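You operate a simulated robot arm through the tools that you are given. There is no shell and no other tool. Be economical: measure what you need, move in short steps, check, and stop when the job is done.

Carry out the task below with a simulated two-armed robot. There is one attempt and no reset: what you move stays moved.

JOB
Put both pairs of socks in the mesh basket and draw its top shut.
Fine: hold the basket while sliding the toggle; then stand it on top of the washer. Set down upright: mesh basket.

Only the result counts: the job must be done as asked and must still hold three seconds after the hand-in. Knocking over, shifting, dropping, spilling or breaking anything else fails it.

ROBOT AND FRAMES
Two 7-joint arms with two-finger parallel grippers on one trunk, on a base that drives. Base frame: it is fixed to the floor where the robot stands at the start and does not move with it; the origin is under the middle of the robot, x ahead of it, y to its left, z up; the surface under the hand at the start is at about z = 900. Lengths are in mm, angles in degrees, forces in N, time in s.
The left shoulder is at the start at [60, 144, 926], the right one opposite. With the tool pointing down near the work surface each hand reaches from about 280 to 700 mm from the robot's upright axis, wherever it stands, measured 20 degrees to its own side. Places, roughly: orange toggle [600, 300, 1000]; top of the washer [600, 700, 1100]. Payload 1.57 kg a hand.
The TCP of each hand is the grasp point between the finger pads, 30 mm short of the fingertips. In the tool frame z runs along the fingers and y along their closing line. Largest opening 110 mm; finger width 24, thickness 12; the body of the gripper, 48 by 112 mm, starts 78 mm behind the TCP.
Orientation is that of the tool frame in the base frame, as a unit quaternion [x, y, z, w]. With the fingers straight down and closing along the base's y, the tool's x points along the base's -x, its y along +y and its z along -z.

CONTROLS
- The arms move only by the tool play_rows. It takes "left_deltas", "right_deltas" or both (then of equal length, played together; a hand with none holds still); each is a list of rows, each a list of 3 entries, a list of its own where there are three numbers: the turn, a rotation vector about the base's x, y, z in units of 90 degrees (1.0 is 90 degrees), then the shift along the base's x, y, z in units of 150 mm (1.0 is 150 mm), then the gripper command, from -1 (shut) to 1 (fully open), values between in proportion. In form: [[[ax, ay, az], [x, y, z], claw], ...]. A call has 1 to 20 rows; each row is the pose to reach, as a shift and turn from the pose commanded when the call began. A call with a number of a shift or a turn outside -1 to 1 is refused whole. Each row takes 0.2 s and may step no farther than 50 mm and 8.6 degrees from the row before; otherwise, or with a gripper value out of range, the whole call is refused. Where a pose cannot be reached the arm comes as near as it can. A force on the tool above 40 N (or 10 N above the force at the start of the call, whichever is more), or a blocked arm, ends the call early, and 0.2 s more pass. Each finger travels about 45 mm/s and halts on what it meets, pressing with about 32 N; the grip force reading is that of the motor and also rises with nothing between the fingers. The clock runs only during rows and for 0.2 s after the last one: add rows that repeat a pose to give the fingers time. It gives the time, the measured TCP pose, the force on the tool (base axes), the opening and the grip force at its end, in the units of the frame above (readings bear some noise), with the torque about the TCP (base axes, N m) and any sound that the robot's microphone picked up.
- Cameras (640 x 400 px; columns grow to the right, rows downward): "scene" is now at [37, 44.1, 1538.3]; the picture's right is [0.55, -0.84, 0.00], its down [-0.62, -0.40, -0.68] and it looks along [0.57, 0.37, -0.73] (base axes); focal length 295 px, centre (320, 200). "left" rides on the left gripper at [70, -16, -141] in its tool frame; the picture's right is [0.23, 0.97, 0.00], its down [-0.86, 0.20, -0.48] and it looks along [-0.47, 0.11, 0.88] (tool axes); focal length 222 px, centre (320, 200). "right" rides on the right gripper at [70, 16, -141] in its tool frame; the picture's right is [-0.23, 0.97, 0.00], its down [-0.86, -0.20, -0.48] and it looks along [-0.47, -0.11, 0.88] (tool axes); focal length 222 px, centre (320, 200). There is no depth. A picture from a camera that has moved, and an enlarged one, comes with that camera's place and axes in the base frame and with its lens.
- capture(camera): a new picture of that camera. The clock stands still meanwhile.
- slide_trunk(by): slides the trunk up (or, below 0, down) by that many mm; the arms and the scene camera ride with it, the base frame stays. It gives what a move gives, with no picture.
- steer(legs): drives the robot by 1 to 6 legs, each [ahead, left, turn to the left] in mm, mm and degrees, along the robot's own axes; the way and the turn of a leg run together, so that a leg with both is an arc; at most 1500 mm and 180 degrees a leg. The arms and the cameras ride along, it lands a little off, and it stops where it bumps. It gives what a move gives.
- turn_head(pan, tilt): turns the head with the scene camera to pan (to the left, within 86 degrees either way) and tilt (down, from -29 to 69), counted from straight ahead of the robot. It gives what a move gives.
- close_up(camera, box): a new picture of the part [left, top, right, bottom] of that camera's present view, enlarged. The clock stands still meanwhile.
- hand_in(): hands the job in; it is judged then, once.

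Go step by step. Nothing tells you exact positions but the pictures and the camera data: compare them with the known pose of the tool, close in by small moves and look again before you grip or let go. The budget is 120 turns and 92 pictures, counting those below and the enlarged ones. Unless the task says otherwise, let go and move clear before handing in, and close with one line.

The tools are called after "Call:" as name(argument=value, ...) on one line, values as JSON. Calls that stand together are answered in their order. play_rows: Moves the arms, as the interface text tells. Its arguments: {"type":"object","properties":{"left_deltas":{"type":"array"},"right_deltas":{"type":"array"}},"required":[]} The other tools are called the same way: slide_trunk (by) slides the trunk up or down; steer (legs) drives the base; turn_head (pan, tilt) turns the head that bears the scene camera; capture (camera) takes a picture; close_up (camera, box) takes an enlarged picture of a part of a camera's view; hand_in () hands the job in.

At the start:

```text
clock: 0.0
left_tool_pos: [334.6, 445.4, 999.8]
left_tool_rot: [0.0, 1.0, 0.0, 0.0]
left_force: [-0.1, 0.3, 0.9]
left_torque: [0.02, 0.0, 0.03]
left_opening: 110.0
left_grip_force: 0.1
right_tool_pos: [390.6, -7.2, 999.0]
right_tool_rot: [0.0, 1.0, 0.0, 0.0]
right_force: [-0.4, -0.3, 0.2]
right_torque: [-0.02, 0.0, -0.02]
right_opening: 110.2
right_grip_force: 0.1
trunk travel left (down, up): [-525.0, 65.0]
robot x, y, heading: [-2.7, 3.5, -0.2]
head pan, tilt: [33.1, 47.2]
```

scene: 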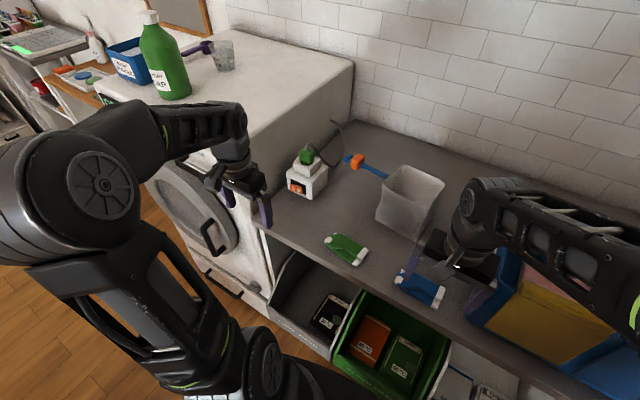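
right: 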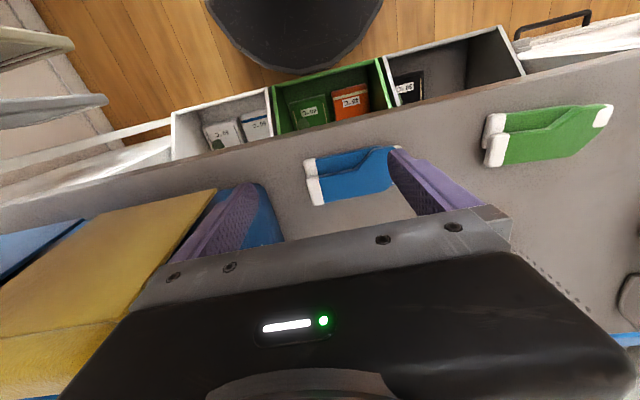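
left: 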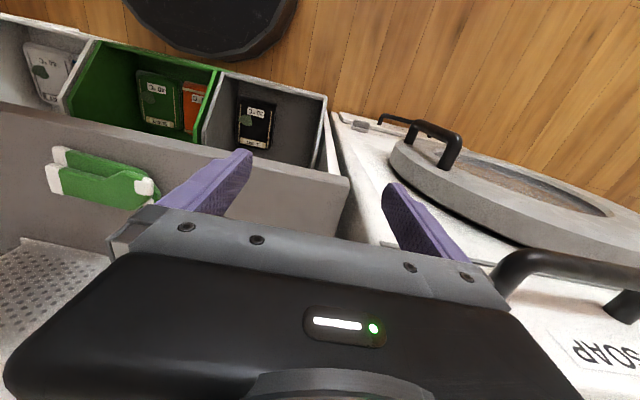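

I see a counter with a mesh basket, an orange toggle on a blue cord, green and blue sock pairs, and a washer to the left. I'll enlarge the basket and sock region first.

Call:
close_up(camera="scene", box=[270, 130, 470, 255])

Call:
close_up(camera="scene", box=[310, 220, 470, 320])

Call:
close_up(camera="scene", box=[80, 0, 380, 190])

```text
3.20 times, centred on (370, 192) of scene
camera zoom: at [37.0, 44.1, 1538.3], right [0.55, -0.84, 0.0], down [-0.62, -0.4, -0.68], along [0.57, 0.37, -0.73], focal length 944 px, centre (160, 224)
```

zoom: 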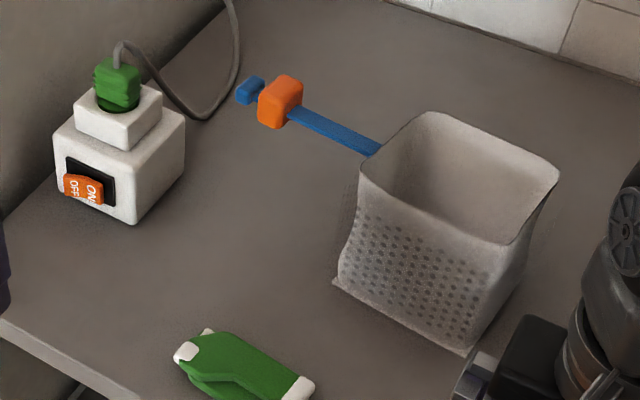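

```text
4.00 times, centred on (390, 270) of scene
camera zoom: at [37.0, 44.1, 1538.3], right [0.55, -0.84, 0.0], down [-0.62, -0.4, -0.68], along [0.57, 0.37, -0.73], focal length 1181 px, centre (40, -80)
```

zoom: 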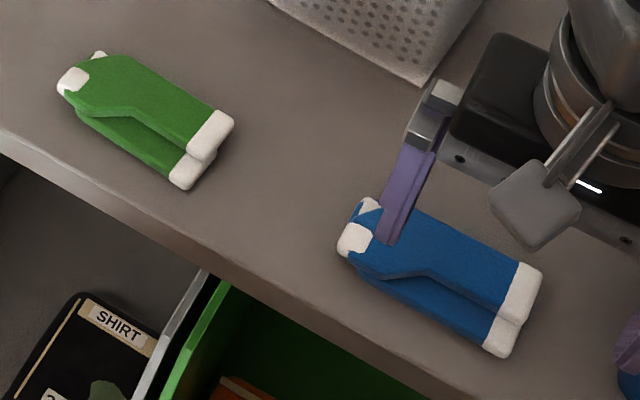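

```text
2.11 times, centred on (230, 95) of scene
camera zoom: at [37.0, 44.1, 1538.3], right [0.55, -0.84, 0.0], down [-0.62, -0.4, -0.68], along [0.57, 0.37, -0.73], focal length 621 px, centre (510, 421)
```

zoom: 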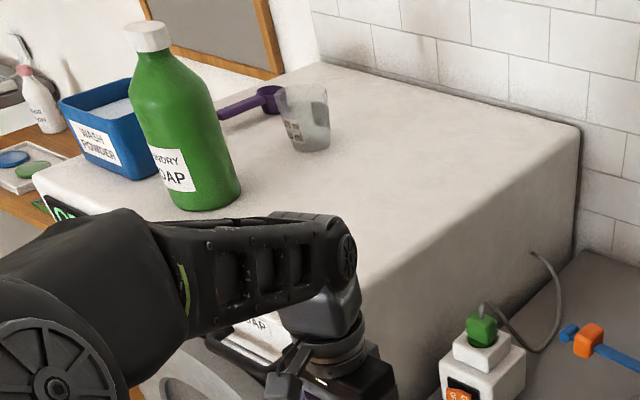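

Estimates: the basket is centred near (605,135) with its rim at z≈1030. The blue socks are near (417,22) and the green near (420,214), both lying along y. The strap runs along y at x≈615, z≈1020, with the toggle at y≈300. I'll turn both hands 90° and bring them above the socks.

Call:
play_rows(right_deltas=[[[0, 0, -0.09], [0.02, 0.02, 0], 0.5], [[0, 0, -0.18], [0.04, 0.04, 0], 0.5], [[0, 0, -0.27], [0.06, 0.06, 0], 0.5], [[0, 0, -0.36], [0.08, 0.08, 0], 0.5], [[0, 0, -0.45], [0.1, 0.1, 0], 0.5], [[0, 0, -0.54], [0.12, 0.12, 0], 0.5], [[0, 0, -0.63], [0.14, 0.14, 0], 0.5], [[0, 0, -0.72], [0.16, 0.16, 0], 0.5], [[0, 0, -0.81], [0.176, 0.18, 0], 0.5], [[0, 0, -0.9], [0.176, 0.195, 0], 0.5], [[0, 0, -0.96], [0.176, 0.195, 0], 0.5], [[0, 0, -1], [0.176, 0.195, 0], 0.5], [[0, 0, -1], [0.176, 0.195, 0], 0.5]], left_deltas=[[[0, 0, -0.0], [0.0, -0.2, 0.1], 0.5], [[0, 0, -0.05], [0.0, -0.4, 0.2], 0.5], [[0, 0, -0.14], [0.1, -0.6, 0.2], 0.5], [[0, 0, -0.23], [0.2, -0.8, 0.2], 0.5], [[0, 0, -0.32], [0.3, -0.9, 0.2], 0.5], [[0, 0, -0.41], [0.4, -1, 0.2], 0.5], [[0, 0, -0.5], [0.5, -1, 0.2], 0.5], [[0, 0, -0.59], [0.56, -1, 0.2], 0.5], [[0, 0, -0.68], [0.56, -1, 0.2], 0.5], [[0, 0, -0.77], [0.56, -1, 0.2], 0.5], [[0, 0, -0.86], [0.56, -1, 0.2], 0.5], [[0, 0, -0.95], [0.56, -1, 0.2], 0.5], [[0, 0, -1], [0.56, -1, 0.2], 0.5]])

Call:
capture(camera="right")

Call:
capture(camera="scene")

```text
clock: 2.8
left_tool_pos: [417.9, 294.9, 1031.2]
left_tool_rot: [0.708, 0.707, 0.0, 0.0]
left_force: [-0.8, -0.3, -0.2]
left_torque: [-0.01, 0.0, -0.02]
left_opening: 82.6
left_grip_force: 0.1
right_tool_pos: [417.7, 22.0, 999.5]
right_tool_rot: [0.707, 0.707, 0.001, 0.001]
right_force: [-0.7, 0.3, 0.8]
right_torque: [0.0, 0.02, 0.03]
right_opening: 82.4
right_grip_force: 0.1
trunk travel left (down, up): [-525.0, 65.0]
robot x, y, heading: [0.7, -0.1, 0.0]
head pan, tilt: [33.1, 47.2]
```

```text
85 pictures are left
camera right: at [432.1, 92.4, 1142.1], right [0.97, -0.23, 0.0], down [-0.2, -0.86, 0.48], along [-0.11, -0.47, -0.88], focal length 222 px, centre (320, 200)
```

right: 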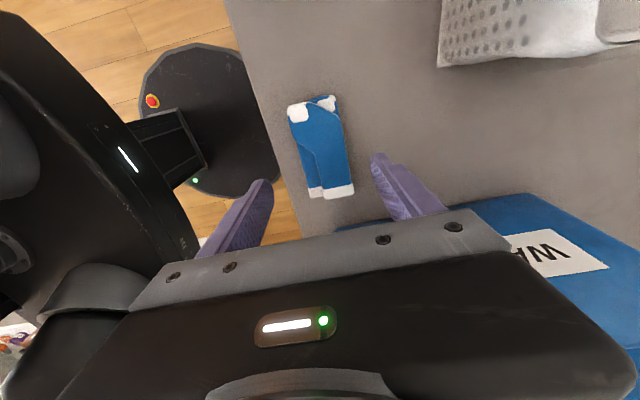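

```text
84 pictures are left
camera scene: at [37.0, 44.1, 1538.3], right [0.55, -0.84, 0.0], down [-0.62, -0.4, -0.68], along [0.57, 0.37, -0.73], focal length 295 px, centre (320, 200)
```

scene: 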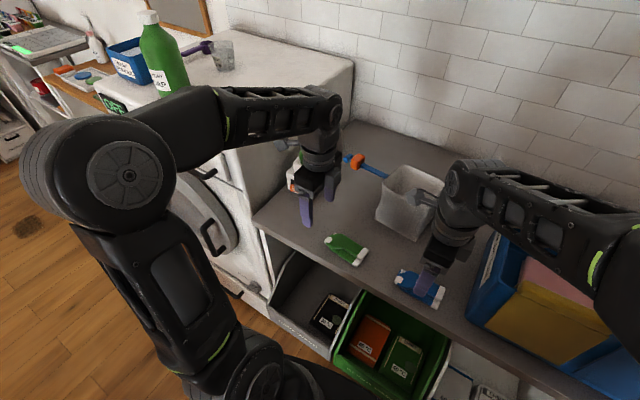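

The right hand is lined up over the blue socks, which are about 50 mm wide along x. I'll lower to TCP z≈936, so the fingertips are at about 906, and close.

Call:
play_rows(right_deltas=[[[0, 0, 0], [0.01, 0.01, -0.2], 0.5], [[0, 0, 0], [0.01, 0.02, -0.35], 0.5], [[0, 0, 0], [0.01, 0.02, -0.423], 0.5], [[0, 0, 0], [0.01, 0.02, -0.423], -0.3], [[0, 0, 0], [0.01, 0.02, -0.423], -0.5], [[0, 0, 0], [0.01, 0.02, -0.423], -0.5], [[0, 0, 0], [0.01, 0.02, -0.423], -0.5], [[0, 0, 0], [0.01, 0.02, -0.423], -0.5]])

Call:
capture(camera="right")

```text
clock: 4.6
left_tool_pos: [418.2, 294.5, 1030.3]
left_tool_rot: [0.707, 0.707, 0.0, 0.0]
left_force: [-0.8, 0.3, 0.0]
left_torque: [0.0, 0.03, 0.05]
left_opening: 82.5
left_grip_force: 0.2
right_tool_pos: [418.1, 25.3, 937.6]
right_tool_rot: [0.706, 0.708, 0.0, 0.0]
right_force: [-0.4, -0.2, 0.2]
right_torque: [-0.02, 0.02, 0.02]
right_opening: 48.7
right_grip_force: 32.3
trunk travel left (down, up): [-525.0, 65.0]
robot x, y, heading: [-2.0, 1.2, -0.0]
head pan, tilt: [33.1, 47.2]
```

```text
83 pictures are left
camera right: at [433.6, 95.3, 1079.2], right [0.97, -0.23, 0.0], down [-0.2, -0.86, 0.48], along [-0.11, -0.47, -0.88], focal length 222 px, centre (320, 200)
```

right: 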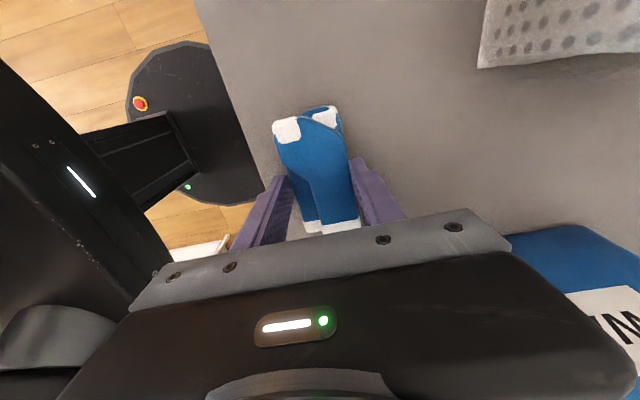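

The blue socks are gripped at 48.7 mm. I'll lift and carry them toward the basket.

Call:
play_rows(right_deltas=[[[0, 0, 0], [0, 0, 0.3], -0.5], [[0, 0, 0], [0, 0, 0.6], -0.5], [[0, 0, 0], [0, 0, 0.9], -0.5], [[0, 0, 0], [0.1, 0.1, 1.0], -0.5], [[0, 0, 0], [0.3, 0.25, 1.0], -0.5], [[0, 0, 0], [0.5, 0.4, 1.0], -0.5], [[0, 0, 0], [0.7, 0.55, 1.0], -0.5], [[0, 0, 0], [0.9, 0.7, 1.0], -0.5], [[0, 0, 0], [0.95, 0.73, 1.0], -0.5]])

Call:
capture(camera="right")

Call:
capture(camera="left")

```text
clock: 6.6
left_tool_pos: [418.6, 295.5, 1029.1]
left_tool_rot: [0.707, 0.707, 0.001, 0.0]
left_force: [0.2, 0.0, -0.4]
left_torque: [-0.01, 0.03, -0.02]
left_opening: 82.6
left_grip_force: 0.0
right_tool_pos: [463.2, 62.6, 1087.5]
right_tool_rot: [0.706, 0.708, -0.001, 0.0]
right_force: [-0.5, -0.1, -0.5]
right_torque: [0.01, 0.0, 0.01]
right_opening: 48.9
right_grip_force: 32.5
right hand out of reach, approached as far as the arm can: row 6, 7, 8, 9
trunk travel left (down, up): [-525.0, 65.0]
robot x, y, heading: [3.3, 1.5, -0.3]
head pan, tilt: [33.1, 47.2]
```

```text
82 pictures are left
camera right: at [479.5, 133.8, 1229.7], right [0.97, -0.23, 0.0], down [-0.2, -0.86, 0.48], along [-0.11, -0.47, -0.88], focal length 222 px, centre (320, 200)
```

right: 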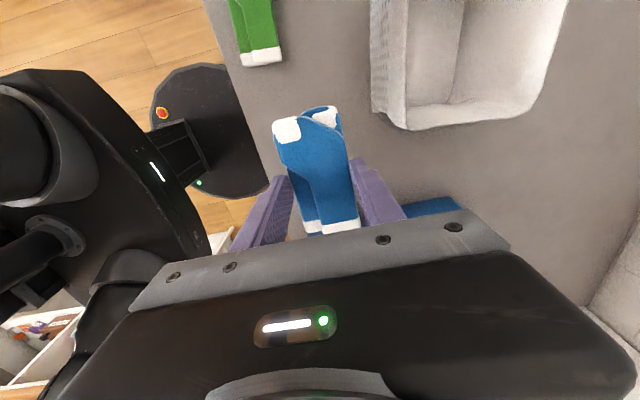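

```text
81 pictures are left
camera left: at [402.4, 364.1, 1171.1], right [0.97, 0.23, 0.0], down [0.2, -0.86, 0.48], along [0.11, -0.47, -0.88], focal length 222 px, centre (320, 200)
```

left: 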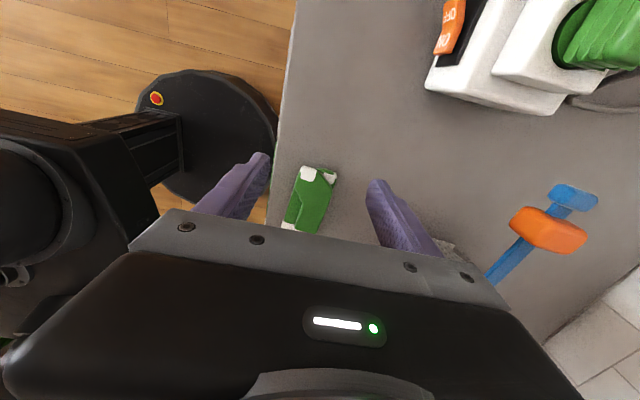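

The right arm ran out of reach at this height, so the base will have to move closer. I'll look down at the front clearance first.

Call:
turn_head(pan=0, tilt=65)

Call:
capture(camera="scene")

Call:
turn_head(pan=50, tilt=55)

Call:
capture(camera="scene")

```text
clock: 7.6
left_tool_pos: [419.4, 295.2, 1030.0]
left_tool_rot: [0.707, 0.707, -0.001, 0.0]
left_force: [-0.2, -0.5, 0.2]
left_torque: [-0.01, 0.0, 0.0]
left_opening: 82.3
left_grip_force: 0.1
right_tool_pos: [462.9, 64.3, 1088.1]
right_tool_rot: [0.707, 0.707, 0.0, 0.001]
right_force: [0.1, -0.3, -0.7]
right_torque: [-0.01, 0.02, -0.03]
right_opening: 48.8
right_grip_force: 31.4
trunk travel left (down, up): [-525.0, 65.0]
robot x, y, heading: [-0.1, 1.0, 0.1]
head pan, tilt: [0.0, 65.0]
```

```text
80 pictures are left
camera scene: at [31.2, 0.8, 1516.4], right [0.0, -1.0, 0.0], down [-0.91, 0.0, -0.42], along [0.42, 0.0, -0.91], focal length 295 px, centre (320, 200)
```

scene: 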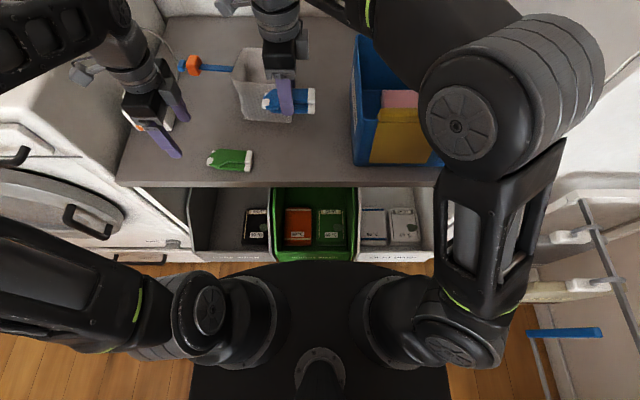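

```text
clock: 8.8
left_tool_pos: [417.8, 294.4, 1030.8]
left_tool_rot: [0.707, 0.707, 0.0, 0.0]
left_force: [-0.4, -0.6, 0.3]
left_torque: [0.01, 0.04, 0.01]
left_opening: 82.7
left_grip_force: 0.1
right_tool_pos: [463.5, 63.6, 1087.9]
right_tool_rot: [0.707, 0.707, 0.002, 0.001]
right_force: [-0.9, 0.6, -0.6]
right_torque: [0.02, -0.02, 0.02]
right_opening: 48.9
right_grip_force: 31.9
trunk travel left (down, up): [-525.0, 65.0]
robot x, y, heading: [-0.4, 1.6, -0.1]
head pan, tilt: [50.0, 55.0]
```

```text
79 pictures are left
camera scene: at [16.9, 55.9, 1528.0], right [0.77, -0.64, 0.0], down [-0.53, -0.63, -0.57], along [0.37, 0.44, -0.82], focal length 295 px, centre (320, 200)
```

scene: 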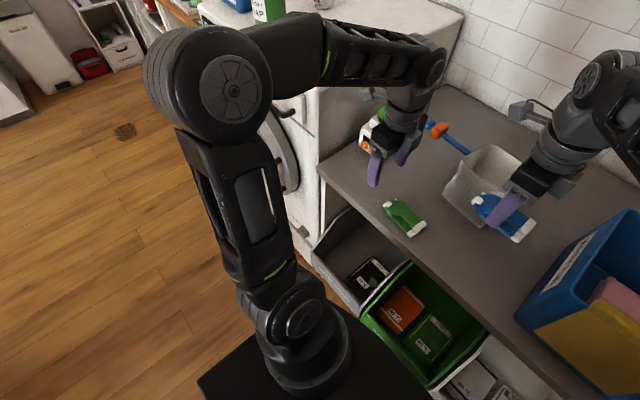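

The drawers leave little room ahead, so I won't drive forward. I'll raise the trunk and tilt the right hand forward instead.

Call:
slide_trunk(by=65)

Call:
play_rows(right_deltas=[[[0, -0.08, 0], [0, 0, 0], -0.5], [[0, -0.16, 0], [0, 0, 0], -0.5], [[0, -0.24, 0], [0, 0, 0], -0.5], [[0, -0.24, 0], [0, 0, 0], -0.5]])

```text
clock: 9.8
left_tool_pos: [418.7, 295.2, 1095.7]
left_tool_rot: [0.707, 0.707, 0.001, -0.001]
left_force: [0.1, 0.6, 0.3]
left_torque: [-0.04, -0.03, 0.02]
left_opening: 82.4
left_grip_force: 0.0
right_tool_pos: [463.9, 64.2, 1152.6]
right_tool_rot: [0.707, 0.707, -0.001, 0.0]
right_force: [0.6, 1.4, 0.0]
right_torque: [0.0, -0.01, 0.0]
right_opening: 48.6
right_grip_force: 31.9
trunk travel left (down, up): [-590.0, 0.0]
robot x, y, heading: [-0.3, 0.2, -0.1]
head pan, tilt: [50.0, 55.0]
```

```text
clock: 10.8
left_tool_pos: [418.9, 295.6, 1093.8]
left_tool_rot: [0.707, 0.707, 0.0, 0.0]
left_force: [0.5, -0.9, 1.5]
left_torque: [-0.01, -0.02, -0.02]
left_opening: 82.4
left_grip_force: 0.1
right_tool_pos: [463.4, 64.5, 1153.7]
right_tool_rot: [0.694, 0.695, 0.133, 0.133]
right_force: [0.7, 0.7, 0.1]
right_torque: [0.0, 0.01, 0.02]
right_opening: 48.8
right_grip_force: 32.1
trunk travel left (down, up): [-590.0, 0.0]
robot x, y, heading: [-2.9, -0.2, 0.0]
head pan, tilt: [50.0, 55.0]
```

Call:
play_rows(right_deltas=[[[0, 0, 0], [0.15, 0.1, -0.05], -0.5], [[0, 0, 0], [0.3, 0.2, -0.1], -0.5], [[0, 0, 0], [0.45, 0.3, -0.15], -0.5], [[0, 0, 0], [0.6, 0.4, -0.2], -0.5], [[0, 0, 0], [0.75, 0.47, -0.3], -0.5], [[0, 0, 0], [0.89, 0.47, -0.35], -0.5], [[0, 0, 0], [0.89, 0.47, -0.35], -0.5]])

Call:
capture(camera="right")

Call:
capture(camera="left")

Call:
capture(camera="scene")

```text
clock: 12.4
left_tool_pos: [419.5, 295.9, 1095.0]
left_tool_rot: [0.707, 0.708, 0.0, 0.0]
left_force: [0.3, -0.3, -0.3]
left_torque: [-0.01, 0.02, 0.0]
left_opening: 82.6
left_grip_force: 0.0
right_tool_pos: [598.6, 133.5, 1100.8]
right_tool_rot: [0.694, 0.695, 0.132, 0.133]
right_force: [-1.2, 0.4, -0.8]
right_torque: [0.02, -0.04, -0.03]
right_opening: 48.6
right_grip_force: 32.1
trunk travel left (down, up): [-590.0, 0.0]
robot x, y, heading: [-1.4, -2.2, 0.2]
head pan, tilt: [50.0, 55.0]
```

```text
78 pictures are left
camera right: at [561.2, 204.1, 1238.4], right [0.91, -0.23, 0.36], down [-0.36, -0.86, 0.37], along [0.22, -0.47, -0.86], focal length 222 px, centre (320, 200)
```

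right: 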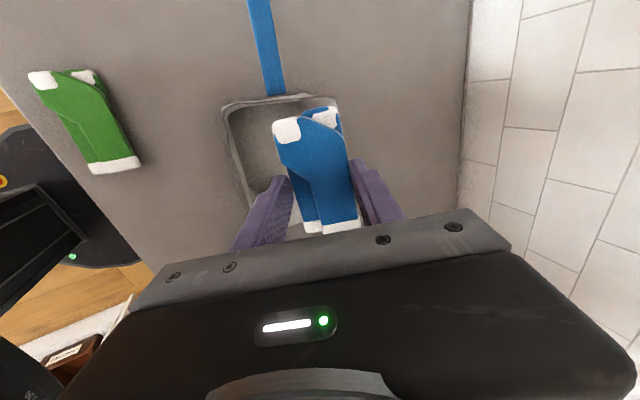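

```text
77 pictures are left
camera left: at [402.1, 364.1, 1236.2], right [0.97, 0.23, 0.0], down [0.2, -0.86, 0.48], along [0.11, -0.47, -0.88], focal length 222 px, centre (320, 200)
```

left: 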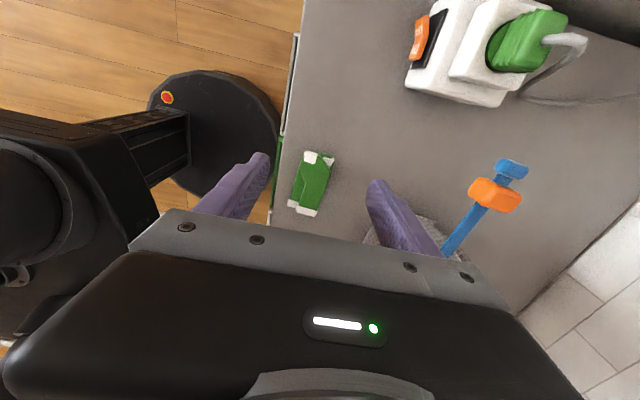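

```text
76 pictures are left
camera scene: at [16.5, 56.0, 1593.0], right [0.77, -0.64, 0.0], down [-0.53, -0.63, -0.57], along [0.37, 0.44, -0.82], focal length 295 px, centre (320, 200)
```

scene: 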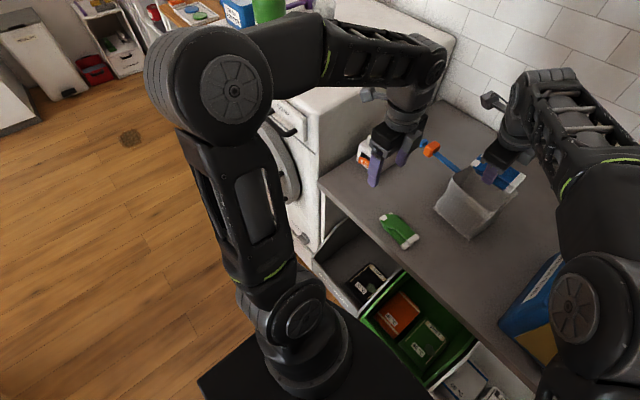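

The socks are over the opening, whose centre is about (601,137). I'll lower them to the rim, open slightly and back straight up.

Call:
play_rows(right_deltas=[[[0, 0, 0], [-0.02, 0.03, -0.2], -0.5], [[0, 0, 0], [-0.03, 0.04, -0.37], -0.5], [[0, 0, 0], [-0.03, 0.04, -0.37], -0.5], [[0, 0, 0], [-0.03, 0.04, -0.37], 0.1], [[0, 0, 0], [-0.03, 0.04, -0.37], 0.1], [[0, 0, 0], [-0.03, 0.04, -0.37], 0.12], [[0, 0, 0], [-0.03, 0.04, -0.2], 0.12], [[0, 0, 0], [-0.03, 0.04, 0.1], 0.12]])

Call:
capture(camera="right")

```text
clock: 14.2
left_tool_pos: [418.7, 295.0, 1094.3]
left_tool_rot: [0.707, 0.707, 0.0, 0.001]
left_force: [-0.8, 0.5, -0.6]
left_torque: [0.0, -0.01, 0.01]
left_opening: 82.6
left_grip_force: 0.0
right_tool_pos: [592.0, 140.0, 1114.9]
right_tool_rot: [0.694, 0.695, 0.132, 0.132]
right_force: [0.7, -0.2, 0.1]
right_torque: [-0.01, -0.02, -0.02]
right_opening: 61.5
right_grip_force: 0.1
trunk travel left (down, up): [-590.0, 0.0]
robot x, y, heading: [-2.1, 1.2, 0.1]
head pan, tilt: [50.0, 55.0]
```

```text
75 pictures are left
camera right: at [554.8, 208.9, 1253.3], right [0.91, -0.23, 0.36], down [-0.36, -0.86, 0.37], along [0.22, -0.47, -0.86], focal length 222 px, centre (320, 200)
```

right: 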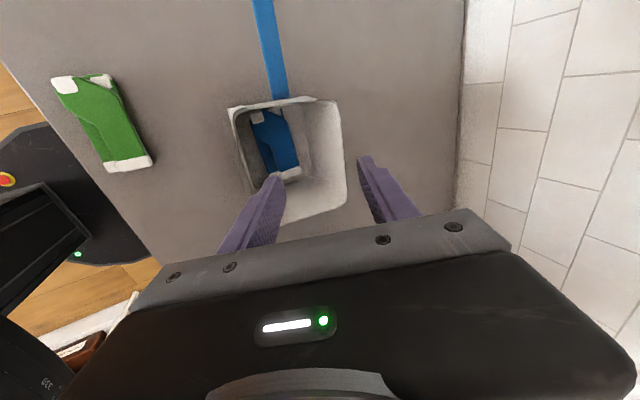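

The blue pair lies flat in the basket. I'll retract the right hand and bring the left hand over the green pair.

Call:
play_rows(right_deltas=[[[0, 0, 0], [-0.1, -0.05, 0.2], 0.1], [[0, 0, 0], [-0.3, -0.25, 0.2], 0.1], [[0, 0, 0], [-0.5, -0.5, 0.2], 0.1], [[0, 0, 0], [-0.7, -0.75, 0.2], 0.1], [[0, 0, 0], [-0.9, -1.0, 0.2], 0.1], [[0, 0, 0], [-0.9, -1.0, 0.2], 0.1], [[0, 0, 0], [-0.9, -1.0, 0.2], 0.1], [[0, 0, 0], [-0.9, -1.0, 0.2], 0.1], [[0, 0, 0], [-0.9, -1.0, 0.2], 0.1]], left_deltas=[[[0, 0, 0], [0, 0, 0], 0.5], [[0, 0, 0], [0, 0, 0], 0.5], [[0, 0, 0], [0.01, -0.1, -0.1], 0.5], [[0, 0, 0], [0.01, -0.3, -0.2], 0.5], [[0, 0, 0], [0.013, -0.53, -0.3], 0.5], [[0, 0, 0], [0.013, -0.53, -0.5], 0.5], [[0, 0, 0], [0.013, -0.53, -0.7], 0.5], [[0, 0, 0], [0.013, -0.53, -0.8], 0.5], [[0, 0, 0], [0.013, -0.53, -0.8], 0.5]])

Call:
capture(camera="left")

```text
clock: 16.2
left_tool_pos: [417.7, 215.7, 974.3]
left_tool_rot: [0.707, 0.707, -0.001, 0.0]
left_force: [0.2, -0.6, -0.6]
left_torque: [-0.02, 0.03, 0.01]
left_opening: 82.3
left_grip_force: 0.1
right_tool_pos: [456.3, -9.7, 1146.1]
right_tool_rot: [0.694, 0.695, 0.133, 0.133]
right_force: [1.2, -0.2, -0.2]
right_torque: [-0.01, 0.01, 0.0]
right_opening: 60.5
right_grip_force: 0.1
trunk travel left (down, up): [-590.0, 0.0]
robot x, y, heading: [-3.7, 0.6, 0.1]
head pan, tilt: [50.0, 55.0]
```

```text
74 pictures are left
camera left: at [402.6, 283.3, 1115.4], right [0.97, 0.23, 0.0], down [0.2, -0.86, 0.48], along [0.11, -0.47, -0.88], focal length 222 px, centre (320, 200)
```

left: 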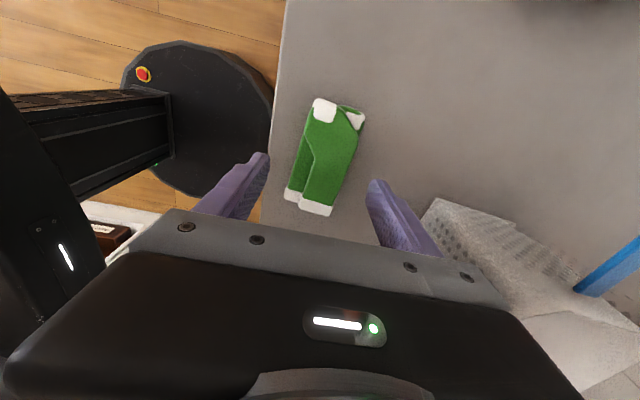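

Aligned over the green pair; I'll descend and grip.

Call:
play_rows(left_deltas=[[[0, 0, 0], [0.013, 0.02, -0.15], 0.5], [[0, 0, 0], [0.013, 0.02, -0.25], 0.5], [[0, 0, 0], [0.013, 0.02, -0.25], -0.3], [[0, 0, 0], [0.013, 0.02, -0.25], -0.5], [[0, 0, 0], [0.013, 0.02, -0.25], -0.5], [[0, 0, 0], [0.013, 0.02, -0.25], -0.5], [[0, 0, 0], [0.013, 0.02, -0.25], -0.5], [[0, 0, 0], [0.013, 0.02, 0.0], -0.5], [[0, 0, 0], [0.013, 0.02, 0.3], -0.5], [[0, 0, 0], [0.013, 0.02, 0.6], -0.5], [[0, 0, 0], [0.013, 0.02, 0.9], -0.5], [[0, 0, 0], [0.013, 0.02, 0.95], -0.5]])

Call:
capture(camera="left")

```text
clock: 18.8
left_tool_pos: [422.0, 219.6, 1117.3]
left_tool_rot: [0.707, 0.707, 0.001, 0.0]
left_force: [0.0, -0.7, -0.6]
left_torque: [-0.02, 0.01, 0.0]
left_opening: 50.4
left_grip_force: 32.0
right_tool_pos: [457.6, -9.4, 1146.3]
right_tool_rot: [0.694, 0.695, 0.134, 0.132]
right_force: [-0.1, -0.8, 1.0]
right_torque: [0.02, -0.01, 0.02]
right_opening: 60.3
right_grip_force: 0.0
trunk travel left (down, up): [-590.0, 0.0]
robot x, y, heading: [-2.1, 2.2, -0.2]
head pan, tilt: [50.0, 55.0]
```

```text
73 pictures are left
camera left: at [406.5, 287.9, 1259.2], right [0.97, 0.23, 0.0], down [0.2, -0.86, 0.48], along [0.11, -0.47, -0.88], focal length 222 px, centre (320, 200)
```

left: 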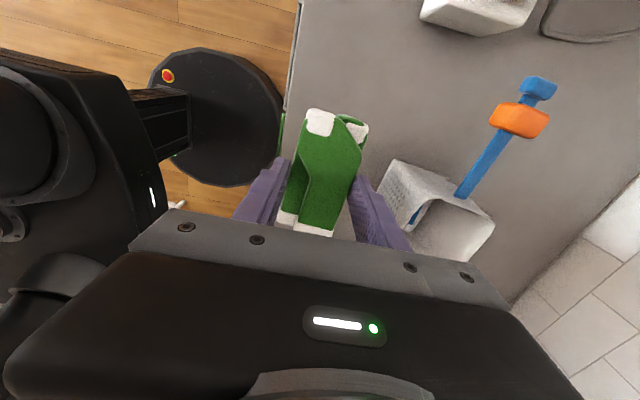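

Call:
play_rows(left_deltas=[[[0, -0.08, 0], [0.1, -0.1, 0], -0.5], [[0, -0.16, 0], [0.25, -0.25, 0], -0.5], [[0, -0.24, 0], [0.4, -0.4, 0], -0.5], [[0, -0.24, 0], [0.6, -0.54, 0], -0.5], [[0, -0.24, 0], [0.8, -0.54, 0], -0.5], [[0, -0.24, 0], [1.0, -0.54, 0], -0.5], [[0, -0.24, 0], [1.0, -0.54, 0], -0.5]])

Call:
play_rows(left_deltas=[[[0, 0, 0], [0.15, 0, -0.1], -0.5], [[0, 0, 0], [0.15, 0, -0.1], -0.5]])

Call:
capture(camera="left")

```text
clock: 20.4
left_tool_pos: [571.2, 137.9, 1118.0]
left_tool_rot: [0.694, 0.695, 0.132, 0.133]
left_force: [-0.6, -0.3, -0.5]
left_torque: [-0.02, 0.0, 0.01]
left_opening: 50.1
left_grip_force: 31.6
right_tool_pos: [456.7, -9.3, 1146.9]
right_tool_rot: [0.694, 0.695, 0.133, 0.133]
right_force: [-0.7, -0.2, -0.5]
right_torque: [0.02, 0.01, 0.0]
right_opening: 60.7
right_grip_force: 0.1
trunk travel left (down, up): [-590.0, 0.0]
robot x, y, heading: [-2.2, 3.5, 0.1]
head pan, tilt: [50.0, 55.0]
```

```text
clock: 21.0
left_tool_pos: [595.2, 138.1, 1102.3]
left_tool_rot: [0.694, 0.695, 0.133, 0.133]
left_force: [0.7, -0.6, -0.5]
left_torque: [-0.02, 0.02, 0.01]
left_opening: 49.6
left_grip_force: 32.1
right_tool_pos: [457.0, -9.2, 1146.1]
right_tool_rot: [0.694, 0.695, 0.133, 0.132]
right_force: [-0.3, -0.7, -0.4]
right_torque: [0.01, 0.03, -0.01]
right_opening: 60.3
right_grip_force: 0.0
trunk travel left (down, up): [-590.0, 0.0]
robot x, y, heading: [-3.3, -0.4, 0.2]
head pan, tilt: [50.0, 55.0]
```

```text
72 pictures are left
camera left: at [527.2, 205.8, 1228.8], right [0.91, 0.23, 0.36], down [0.01, -0.86, 0.52], along [0.42, -0.47, -0.78], focal length 222 px, centre (320, 200)
```

left: 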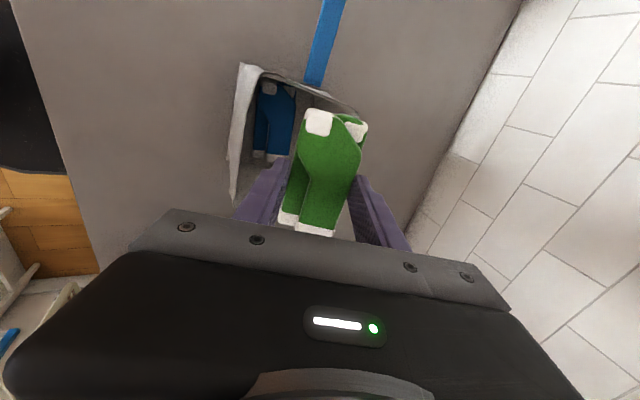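

Call:
play_rows(left_deltas=[[[0, 0, 0], [0.0, 0.01, -0.2], -0.5], [[0, 0, 0], [0.0, 0.01, -0.38], -0.5], [[0, 0, 0], [0.0, 0.01, -0.38], -0.5], [[0, 0, 0], [0.0, 0.01, -0.38], 0.1], [[0, 0, 0], [0.0, 0.01, -0.38], 0.12], [[0, 0, 0], [0.0, 0.01, -0.38], 0.12], [[0, 0, 0], [0.0, 0.01, -0.2], 0.12], [[0, 0, 0], [0.0, 0.01, 0.1], 0.12], [[0, 0, 0], [-0.2, 0.2, 0.3], 0.12], [[0, 0, 0], [-0.4, 0.4, 0.4], 0.12], [[0, 0, 0], [-0.6, 0.6, 0.4], 0.12]])

Call:
capture(camera="left")

Call:
capture(camera="scene")

```text
refused: row 9 steps farther than a row can; nothing moved
```

```text
71 pictures are left
camera left: at [527.2, 205.8, 1228.8], right [0.91, 0.23, 0.36], down [0.01, -0.86, 0.52], along [0.42, -0.47, -0.78], focal length 222 px, centre (320, 200)
```

left: 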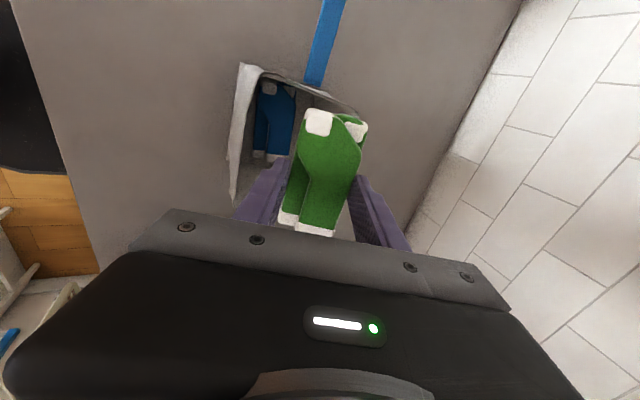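

```text
70 pictures are left
camera scene: at [16.0, 55.9, 1593.1], right [0.77, -0.64, 0.0], down [-0.53, -0.63, -0.57], along [0.37, 0.44, -0.82], focal length 295 px, centre (320, 200)
```

scene: 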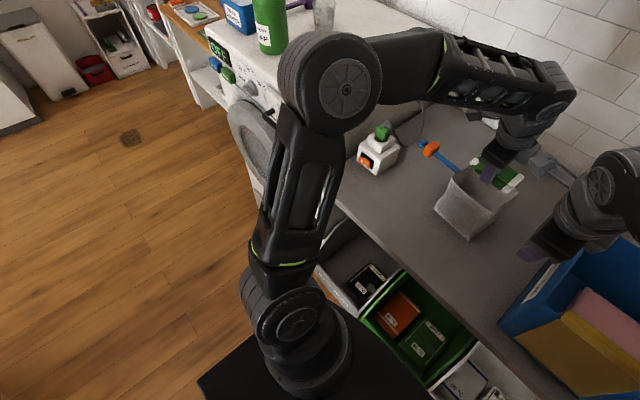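

One row stepped too far; I'll repeat the move with smaller steps.

Call:
play_rows(left_deltas=[[[0, 0, 0], [0.0, 0.01, -0.2], -0.5], [[0, 0, 0], [0.0, 0.01, -0.38], -0.5], [[0, 0, 0], [0.0, 0.01, -0.38], -0.5], [[0, 0, 0], [0.0, 0.01, -0.38], 0.1], [[0, 0, 0], [0.0, 0.01, -0.38], 0.12], [[0, 0, 0], [0.0, 0.01, -0.38], 0.12], [[0, 0, 0], [0.0, 0.01, -0.2], 0.12], [[0, 0, 0], [0.0, 0.01, 0.1], 0.12], [[0, 0, 0], [-0.1, 0.1, 0.3], 0.12], [[0, 0, 0], [-0.3, 0.3, 0.3], 0.12], [[0, 0, 0], [-0.5, 0.5, 0.3], 0.12]])

Call:
capture(camera="left")

Call:
capture(camera="scene")

```text
clock: 23.4
left_tool_pos: [518.5, 212.4, 1146.4]
left_tool_rot: [0.694, 0.694, 0.133, 0.133]
left_force: [-0.3, 0.2, 0.3]
left_torque: [-0.02, -0.02, 0.0]
left_opening: 61.6
left_grip_force: 0.0
right_tool_pos: [456.5, -9.9, 1146.7]
right_tool_rot: [0.694, 0.695, 0.133, 0.133]
right_force: [-0.4, 0.2, -0.4]
right_torque: [0.0, 0.0, -0.02]
right_opening: 60.4
right_grip_force: 0.1
trunk travel left (down, up): [-590.0, 0.0]
robot x, y, heading: [0.3, 0.2, -0.1]
head pan, tilt: [50.0, 55.0]
```

```text
69 pictures are left
camera left: at [451.6, 280.8, 1272.3], right [0.91, 0.23, 0.36], down [0.01, -0.85, 0.52], along [0.42, -0.47, -0.78], focal length 222 px, centre (320, 200)
```

left: 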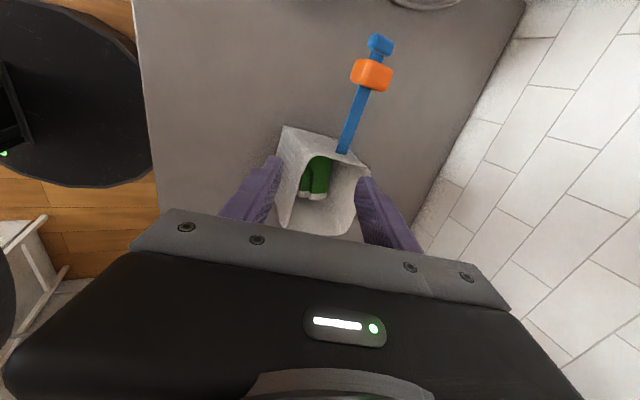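

```text
68 pictures are left
camera scene: at [15.5, 56.3, 1593.0], right [0.77, -0.64, 0.0], down [-0.53, -0.63, -0.57], along [0.37, 0.44, -0.82], focal length 295 px, centre (320, 200)
```

scene: 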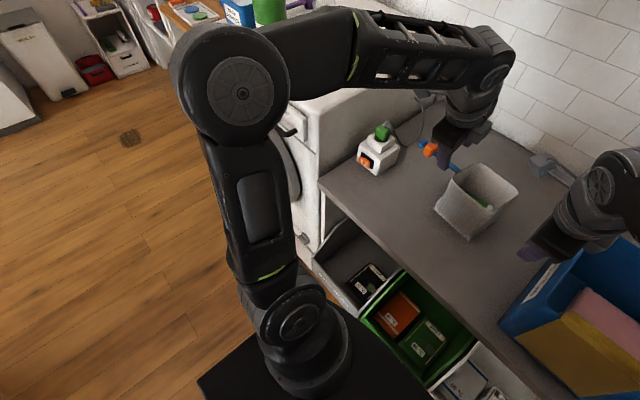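

Both pairs are in the basket. Next I'll look closely at the toggle and strap.

Call:
close_up(camera="left", box=[260, 20, 420, 240])

Call:
close_up(camera="scene", box=[400, 130, 540, 250])

```text
1.82 times, centred on (340, 130) of left
camera zoom: at [451.6, 280.8, 1272.3], right [0.91, 0.23, 0.36], down [0.01, -0.85, 0.52], along [0.42, -0.47, -0.78], focal length 404 px, centre (284, 327)
```

zoom: 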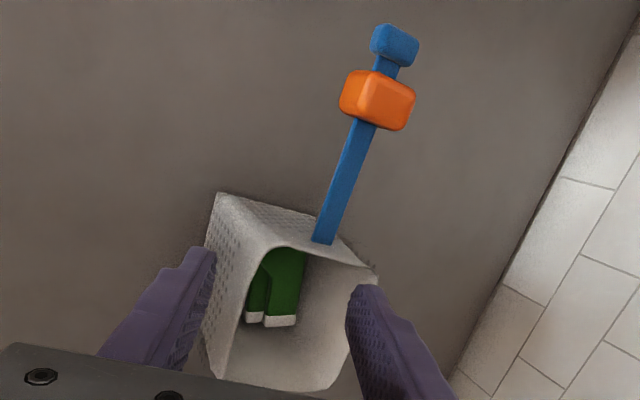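

```text
3.33 times, centred on (470, 190) of scene
camera zoom: at [15.5, 56.3, 1593.0], right [0.77, -0.64, 0.0], down [-0.53, -0.63, -0.57], along [0.37, 0.44, -0.82], focal length 984 px, centre (-180, 233)
```

zoom: 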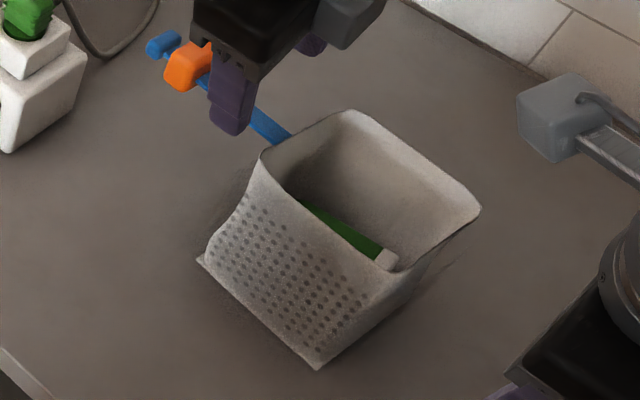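

I plan to hold the basket across its x width with the right hand leaning in from the right, camera on the far side, while the left hand grips the toggle. First I'll reorient the right hand.

Call:
play_rows(right_deltas=[[[0, 0.08, 0], [-0.1, -0.1, 0], 1], [[0, 0.16, 0], [-0.2, -0.2, 0], 1], [[0, 0.24, 0], [-0.3, -0.3, 0], 1], [[0, 0.24, 0], [-0.3, -0.3, 0], 1]])

Call:
play_rows(right_deltas=[[[0, 0, 0.09], [0, 0, 0], 1], [[0, 0, 0.18], [0, 0, 0], 1], [[0, 0, 0.27], [0, 0, 0], 1], [[0, 0, 0.36], [0, 0, 0], 1], [[0, 0, 0.45], [0, 0, 0], 1], [[0, 0, 0.54], [0, 0, 0], 1], [[0, 0, 0.63], [0, 0, 0], 1], [[0, 0, 0.72], [0, 0, 0], 1], [[0, 0, 0.81], [0, 0, 0], 1], [[0, 0, 0.9], [0, 0, 0], 1], [[0, 0, 1], [0, 0, 0], 1], [[0, 0, 1], [0, 0, 0], 1]])

Call:
play_rows(right_deltas=[[[0, 0, 0.09], [0, 0, 0], 1], [[0, 0, 0.18], [0, 0, 0], 1], [[0, 0, 0.27], [0, 0, 0], 1], [[0, 0, 0.36], [0, 0, 0], 1], [[0, 0, 0.45], [0, 0, 0], 1], [[0, 0, 0.54], [0, 0, 0], 1], [[0, 0, 0.63], [0, 0, 0], 1], [[0, 0, 0.72], [0, 0, 0], 1], [[0, 0, 0.81], [0, 0, 0], 1], [[0, 0, 0.9], [0, 0, 0], 1], [[0, 0, 1], [0, 0, 0], 1], [[0, 0, 1], [0, 0, 0], 1]])

Call:
play_rows(right_deltas=[[[0.08, 0, 0], [0.1, 0, 0], 1], [[0.16, 0, 0], [0.3, 0, 0], 1], [[0.24, 0, 0], [0.5, 0.1, 0], 1], [[0.333, 0, 0], [0.7, 0.2, 0], 1], [[0.333, 0, 0], [0.9, 0.3, 0], 1], [[0.333, 0, 0], [1.0, 0.35, 0], 1], [[0.333, 0, 0], [1.0, 0.35, 0], 1]])

Call:
capture(camera="right")

Call:
capture(camera="scene")

```text
clock: 24.4
left_tool_pos: [520.8, 211.3, 1145.3]
left_tool_rot: [0.695, 0.694, 0.132, 0.132]
left_force: [0.3, -0.2, 0.1]
left_torque: [0.0, 0.01, 0.02]
left_opening: 61.4
left_grip_force: 0.1
right_tool_pos: [411.9, -53.9, 1145.4]
right_tool_rot: [0.706, 0.708, 0.0, 0.0]
right_force: [-0.1, -0.7, 0.5]
right_torque: [0.03, -0.01, 0.0]
right_opening: 110.3
right_grip_force: 0.1
trunk travel left (down, up): [-590.0, 0.0]
robot x, y, heading: [-0.4, -1.3, -0.2]
head pan, tilt: [50.0, 55.0]
```

```text
refused: row 11 steps farther than a row can; nothing moved
```

```text
refused: row 11 steps farther than a row can; nothing moved
```

```text
clock: 26.0
left_tool_pos: [520.4, 211.2, 1146.7]
left_tool_rot: [0.694, 0.695, 0.133, 0.133]
left_force: [0.1, -1.5, -0.4]
left_torque: [-0.01, -0.02, -0.03]
left_opening: 61.7
left_grip_force: 0.0
right_tool_pos: [562.3, -2.8, 1144.4]
right_tool_rot: [0.682, 0.684, 0.184, -0.183]
right_force: [-0.7, -0.8, 0.2]
right_torque: [-0.01, -0.01, -0.06]
right_opening: 110.1
right_grip_force: 0.2
trunk travel left (down, up): [-590.0, 0.0]
robot x, y, heading: [4.3, -1.6, -0.1]
head pan, tilt: [50.0, 55.0]
```

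```text
65 pictures are left
camera right: at [577.6, -12.9, 1302.5], right [0.97, -0.2, -0.11], down [-0.2, -0.98, -0.01], along [-0.11, 0.04, -0.99], focal length 222 px, centre (320, 200)
```

right: 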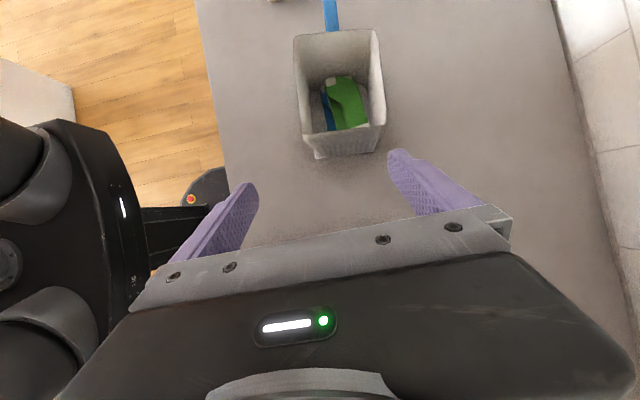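

```text
64 pictures are left
camera scene: at [16.6, 56.1, 1593.0], right [0.77, -0.64, 0.0], down [-0.53, -0.63, -0.57], along [0.37, 0.44, -0.82], focal length 295 px, centre (320, 200)
```

scene: 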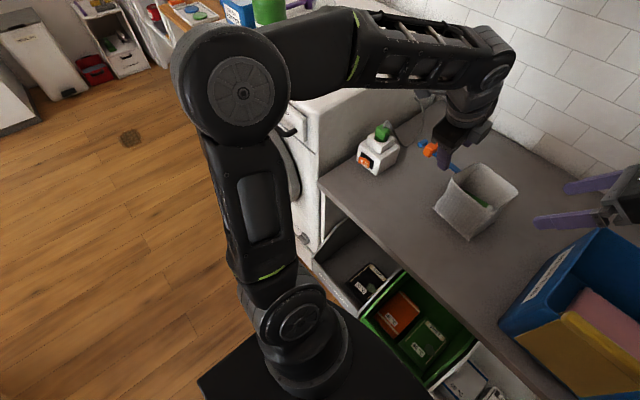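

The current right-hand orientation works: camera on top, hand leaning to the right. The rim is about 97×118 mm, yawed about −6°, centred near (599,133). I'll bring the right hand over it and the left hand above the toggle.

Call:
play_rows(right_deltas=[[[0, 0, 0], [0.0, 0, 0], 1], [[0, 0, 0], [0, 0.0, 0], 1], [[0, 0, -0.03], [0.1, 0.2, 0], 1], [[0, 0, -0.063], [0.2, 0.45, -0.05], 1], [[0, 0, -0.063], [0.245, 0.7, -0.15], 1], [[0, 0, -0.063], [0.245, 0.9, -0.22], 1], [[0, 0, -0.063], [0.245, 0.9, -0.22], 1]], left_deltas=[[[0, 0.06, 0], [0.1, 0.2, 0], 0.36], [[0, 0.14, 0], [0.2, 0.4, 0], 0.36], [[0, 0.14, 0], [0.35, 0.56, -0.05], 0.36], [[0, 0.14, 0], [0.5, 0.56, -0.1], 0.36], [[0, 0.14, 0], [0.573, 0.56, -0.2], 0.36], [[0, 0.14, 0], [0.573, 0.56, -0.2], 0.36], [[0, 0.14, 0], [0.573, 0.56, -0.2], 0.36]])

Call:
capture(camera="right")

Call:
capture(camera="left")

Call:
capture(camera="scene")

```text
clock: 27.6
left_tool_pos: [606.0, 296.4, 1116.8]
left_tool_rot: [0.705, 0.705, 0.055, 0.056]
left_force: [-0.6, 0.7, -0.6]
left_torque: [0.02, 0.01, 0.01]
left_opening: 74.6
left_grip_force: 0.1
right_tool_pos: [598.4, 133.4, 1114.0]
right_tool_rot: [0.716, 0.649, 0.193, -0.173]
right_force: [0.6, -0.3, -0.4]
right_torque: [-0.03, 0.03, 0.05]
right_opening: 109.8
right_grip_force: 0.1
trunk travel left (down, up): [-590.0, 0.0]
robot x, y, heading: [-0.4, 1.1, -0.1]
head pan, tilt: [50.0, 55.0]
```

```text
63 pictures are left
camera right: at [612.7, 119.8, 1271.7], right [0.95, -0.29, -0.11], down [-0.3, -0.96, -0.01], along [-0.1, 0.05, -0.99], focal length 222 px, centre (320, 200)
```

right: 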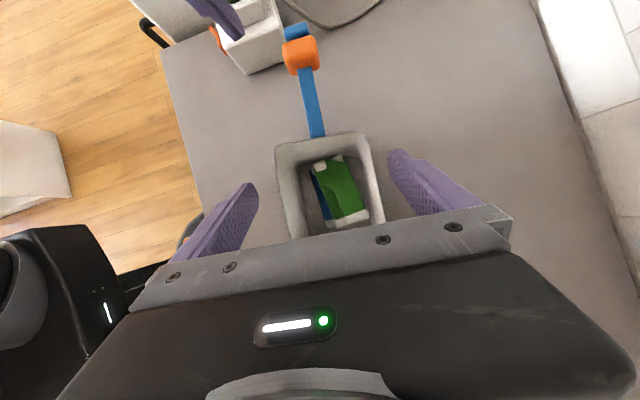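

```text
62 pictures are left
camera left: at [567.4, 366.0, 1253.7], right [0.96, 0.23, 0.15], down [0.12, -0.86, 0.5], along [0.24, -0.47, -0.85], focal length 222 px, centre (320, 200)
```

left: 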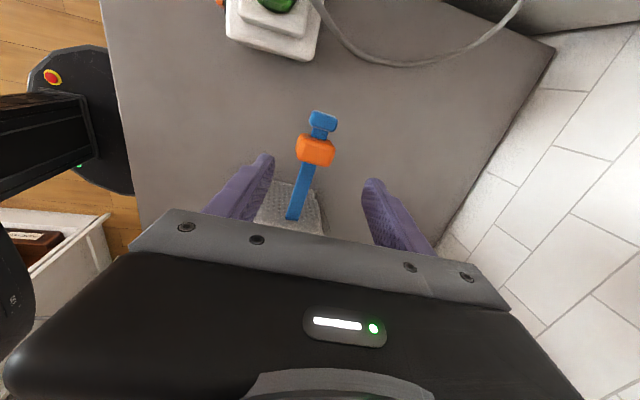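

```text
61 pictures are left
camera scene: at [16.9, 55.7, 1593.0], right [0.77, -0.64, 0.0], down [-0.53, -0.63, -0.57], along [0.37, 0.44, -0.82], focal length 295 px, centre (320, 200)
```

scene: 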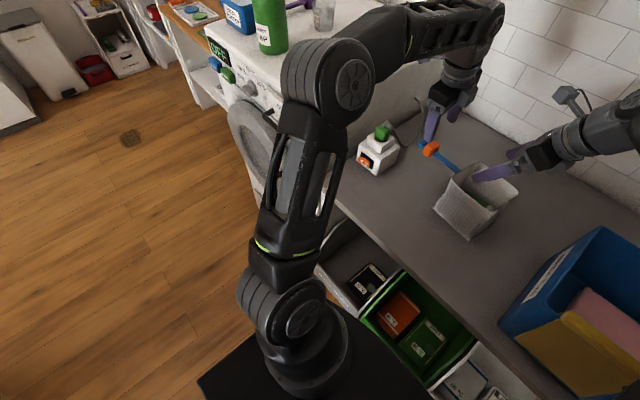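

The toggle is at about (615,298,1023), with the strap along the basket's slightly yawed axis. I'll lower both hands into place with the grippers open.

Call:
play_rows(right_deltas=[[[0, 0, 0], [0.01, 0, -0.15], 1], [[0, 0, 0], [0.015, 0.0, -0.3], 1], [[0, 0, -0.01], [0.015, 0, -0.45], 1], [[0, 0, -0.01], [0.015, 0, -0.6], 1], [[0, 0, -0.01], [0.015, 0, -0.7], 1], [[0, 0, -0.01], [0.015, 0, -0.7], 1]], left_deltas=[[[0, 0, -0.03], [0.03, 0.01, -0.1], 0.36], [[0, 0, -0.07], [0.06, 0.013, -0.2], 0.36], [[0, 0, -0.07], [0.06, 0.013, -0.35], 0.36], [[0, 0, -0.07], [0.06, 0.013, -0.5], 0.36], [[0, 0, -0.07], [0.06, 0.013, -0.62], 0.36], [[0, 0, -0.07], [0.06, 0.013, -0.62], 0.36]])

Call:
capture(camera="right")

Call:
capture(camera="left")

Call:
close_up(camera="scene", box=[400, 60, 600, 250])

```text
clock: 28.4
left_tool_pos: [614.4, 298.0, 1072.0]
left_tool_rot: [0.743, 0.664, 0.052, 0.059]
left_force: [-0.1, -0.2, 0.5]
left_torque: [-0.02, -0.02, 0.02]
left_opening: 74.6
left_grip_force: 0.0
right_tool_pos: [603.1, 134.0, 1067.0]
right_tool_rot: [0.717, 0.644, 0.203, -0.174]
right_force: [-3.3, -1.8, 11.0]
right_torque: [0.08, 0.76, 0.0]
right_opening: 110.0
right_grip_force: 0.0
trunk travel left (down, up): [-590.0, 0.0]
robot x, y, heading: [-5.5, -0.6, -0.1]
head pan, tilt: [50.0, 55.0]
stopped in row 3 (right hand): the force on the tool passed its limit at 50 N (the readings are from after the stop); the commanded pose is now the measured one
```

```text
60 pictures are left
camera right: at [616.3, 118.8, 1225.0], right [0.95, -0.3, -0.11], down [-0.31, -0.95, -0.03], along [-0.09, 0.06, -0.99], focal length 222 px, centre (320, 200)
```

right: 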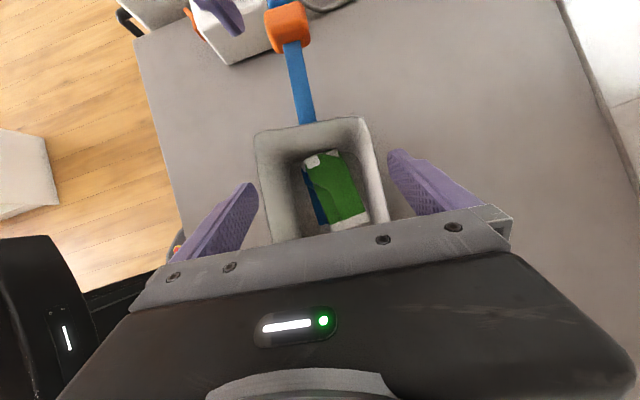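

```text
59 pictures are left
camera left: at [584.7, 371.3, 1209.7], right [0.98, 0.12, 0.15], down [0.03, -0.86, 0.5], along [0.19, -0.49, -0.85], focal length 222 px, centre (320, 200)
```

left: 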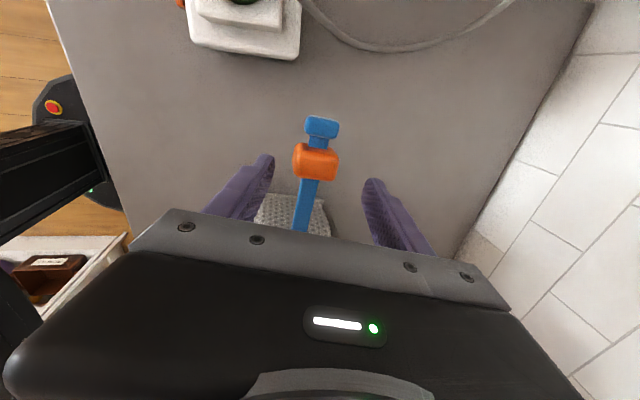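

```text
2.11 times, centred on (500, 155) of scene
camera zoom: at [16.6, 55.6, 1593.2], right [0.77, -0.64, 0.0], down [-0.53, -0.63, -0.57], along [0.37, 0.44, -0.82], focal length 621 px, centre (-59, 295)
```

zoom: 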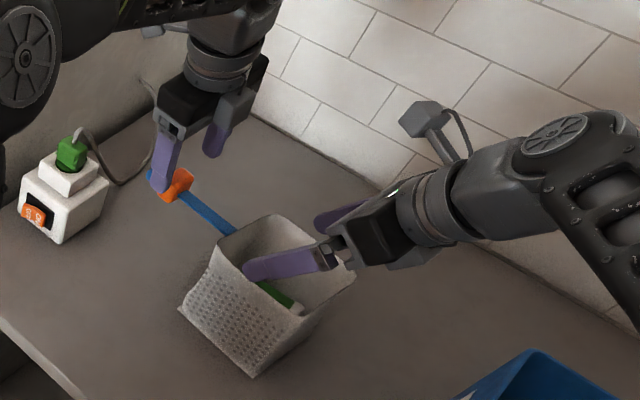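

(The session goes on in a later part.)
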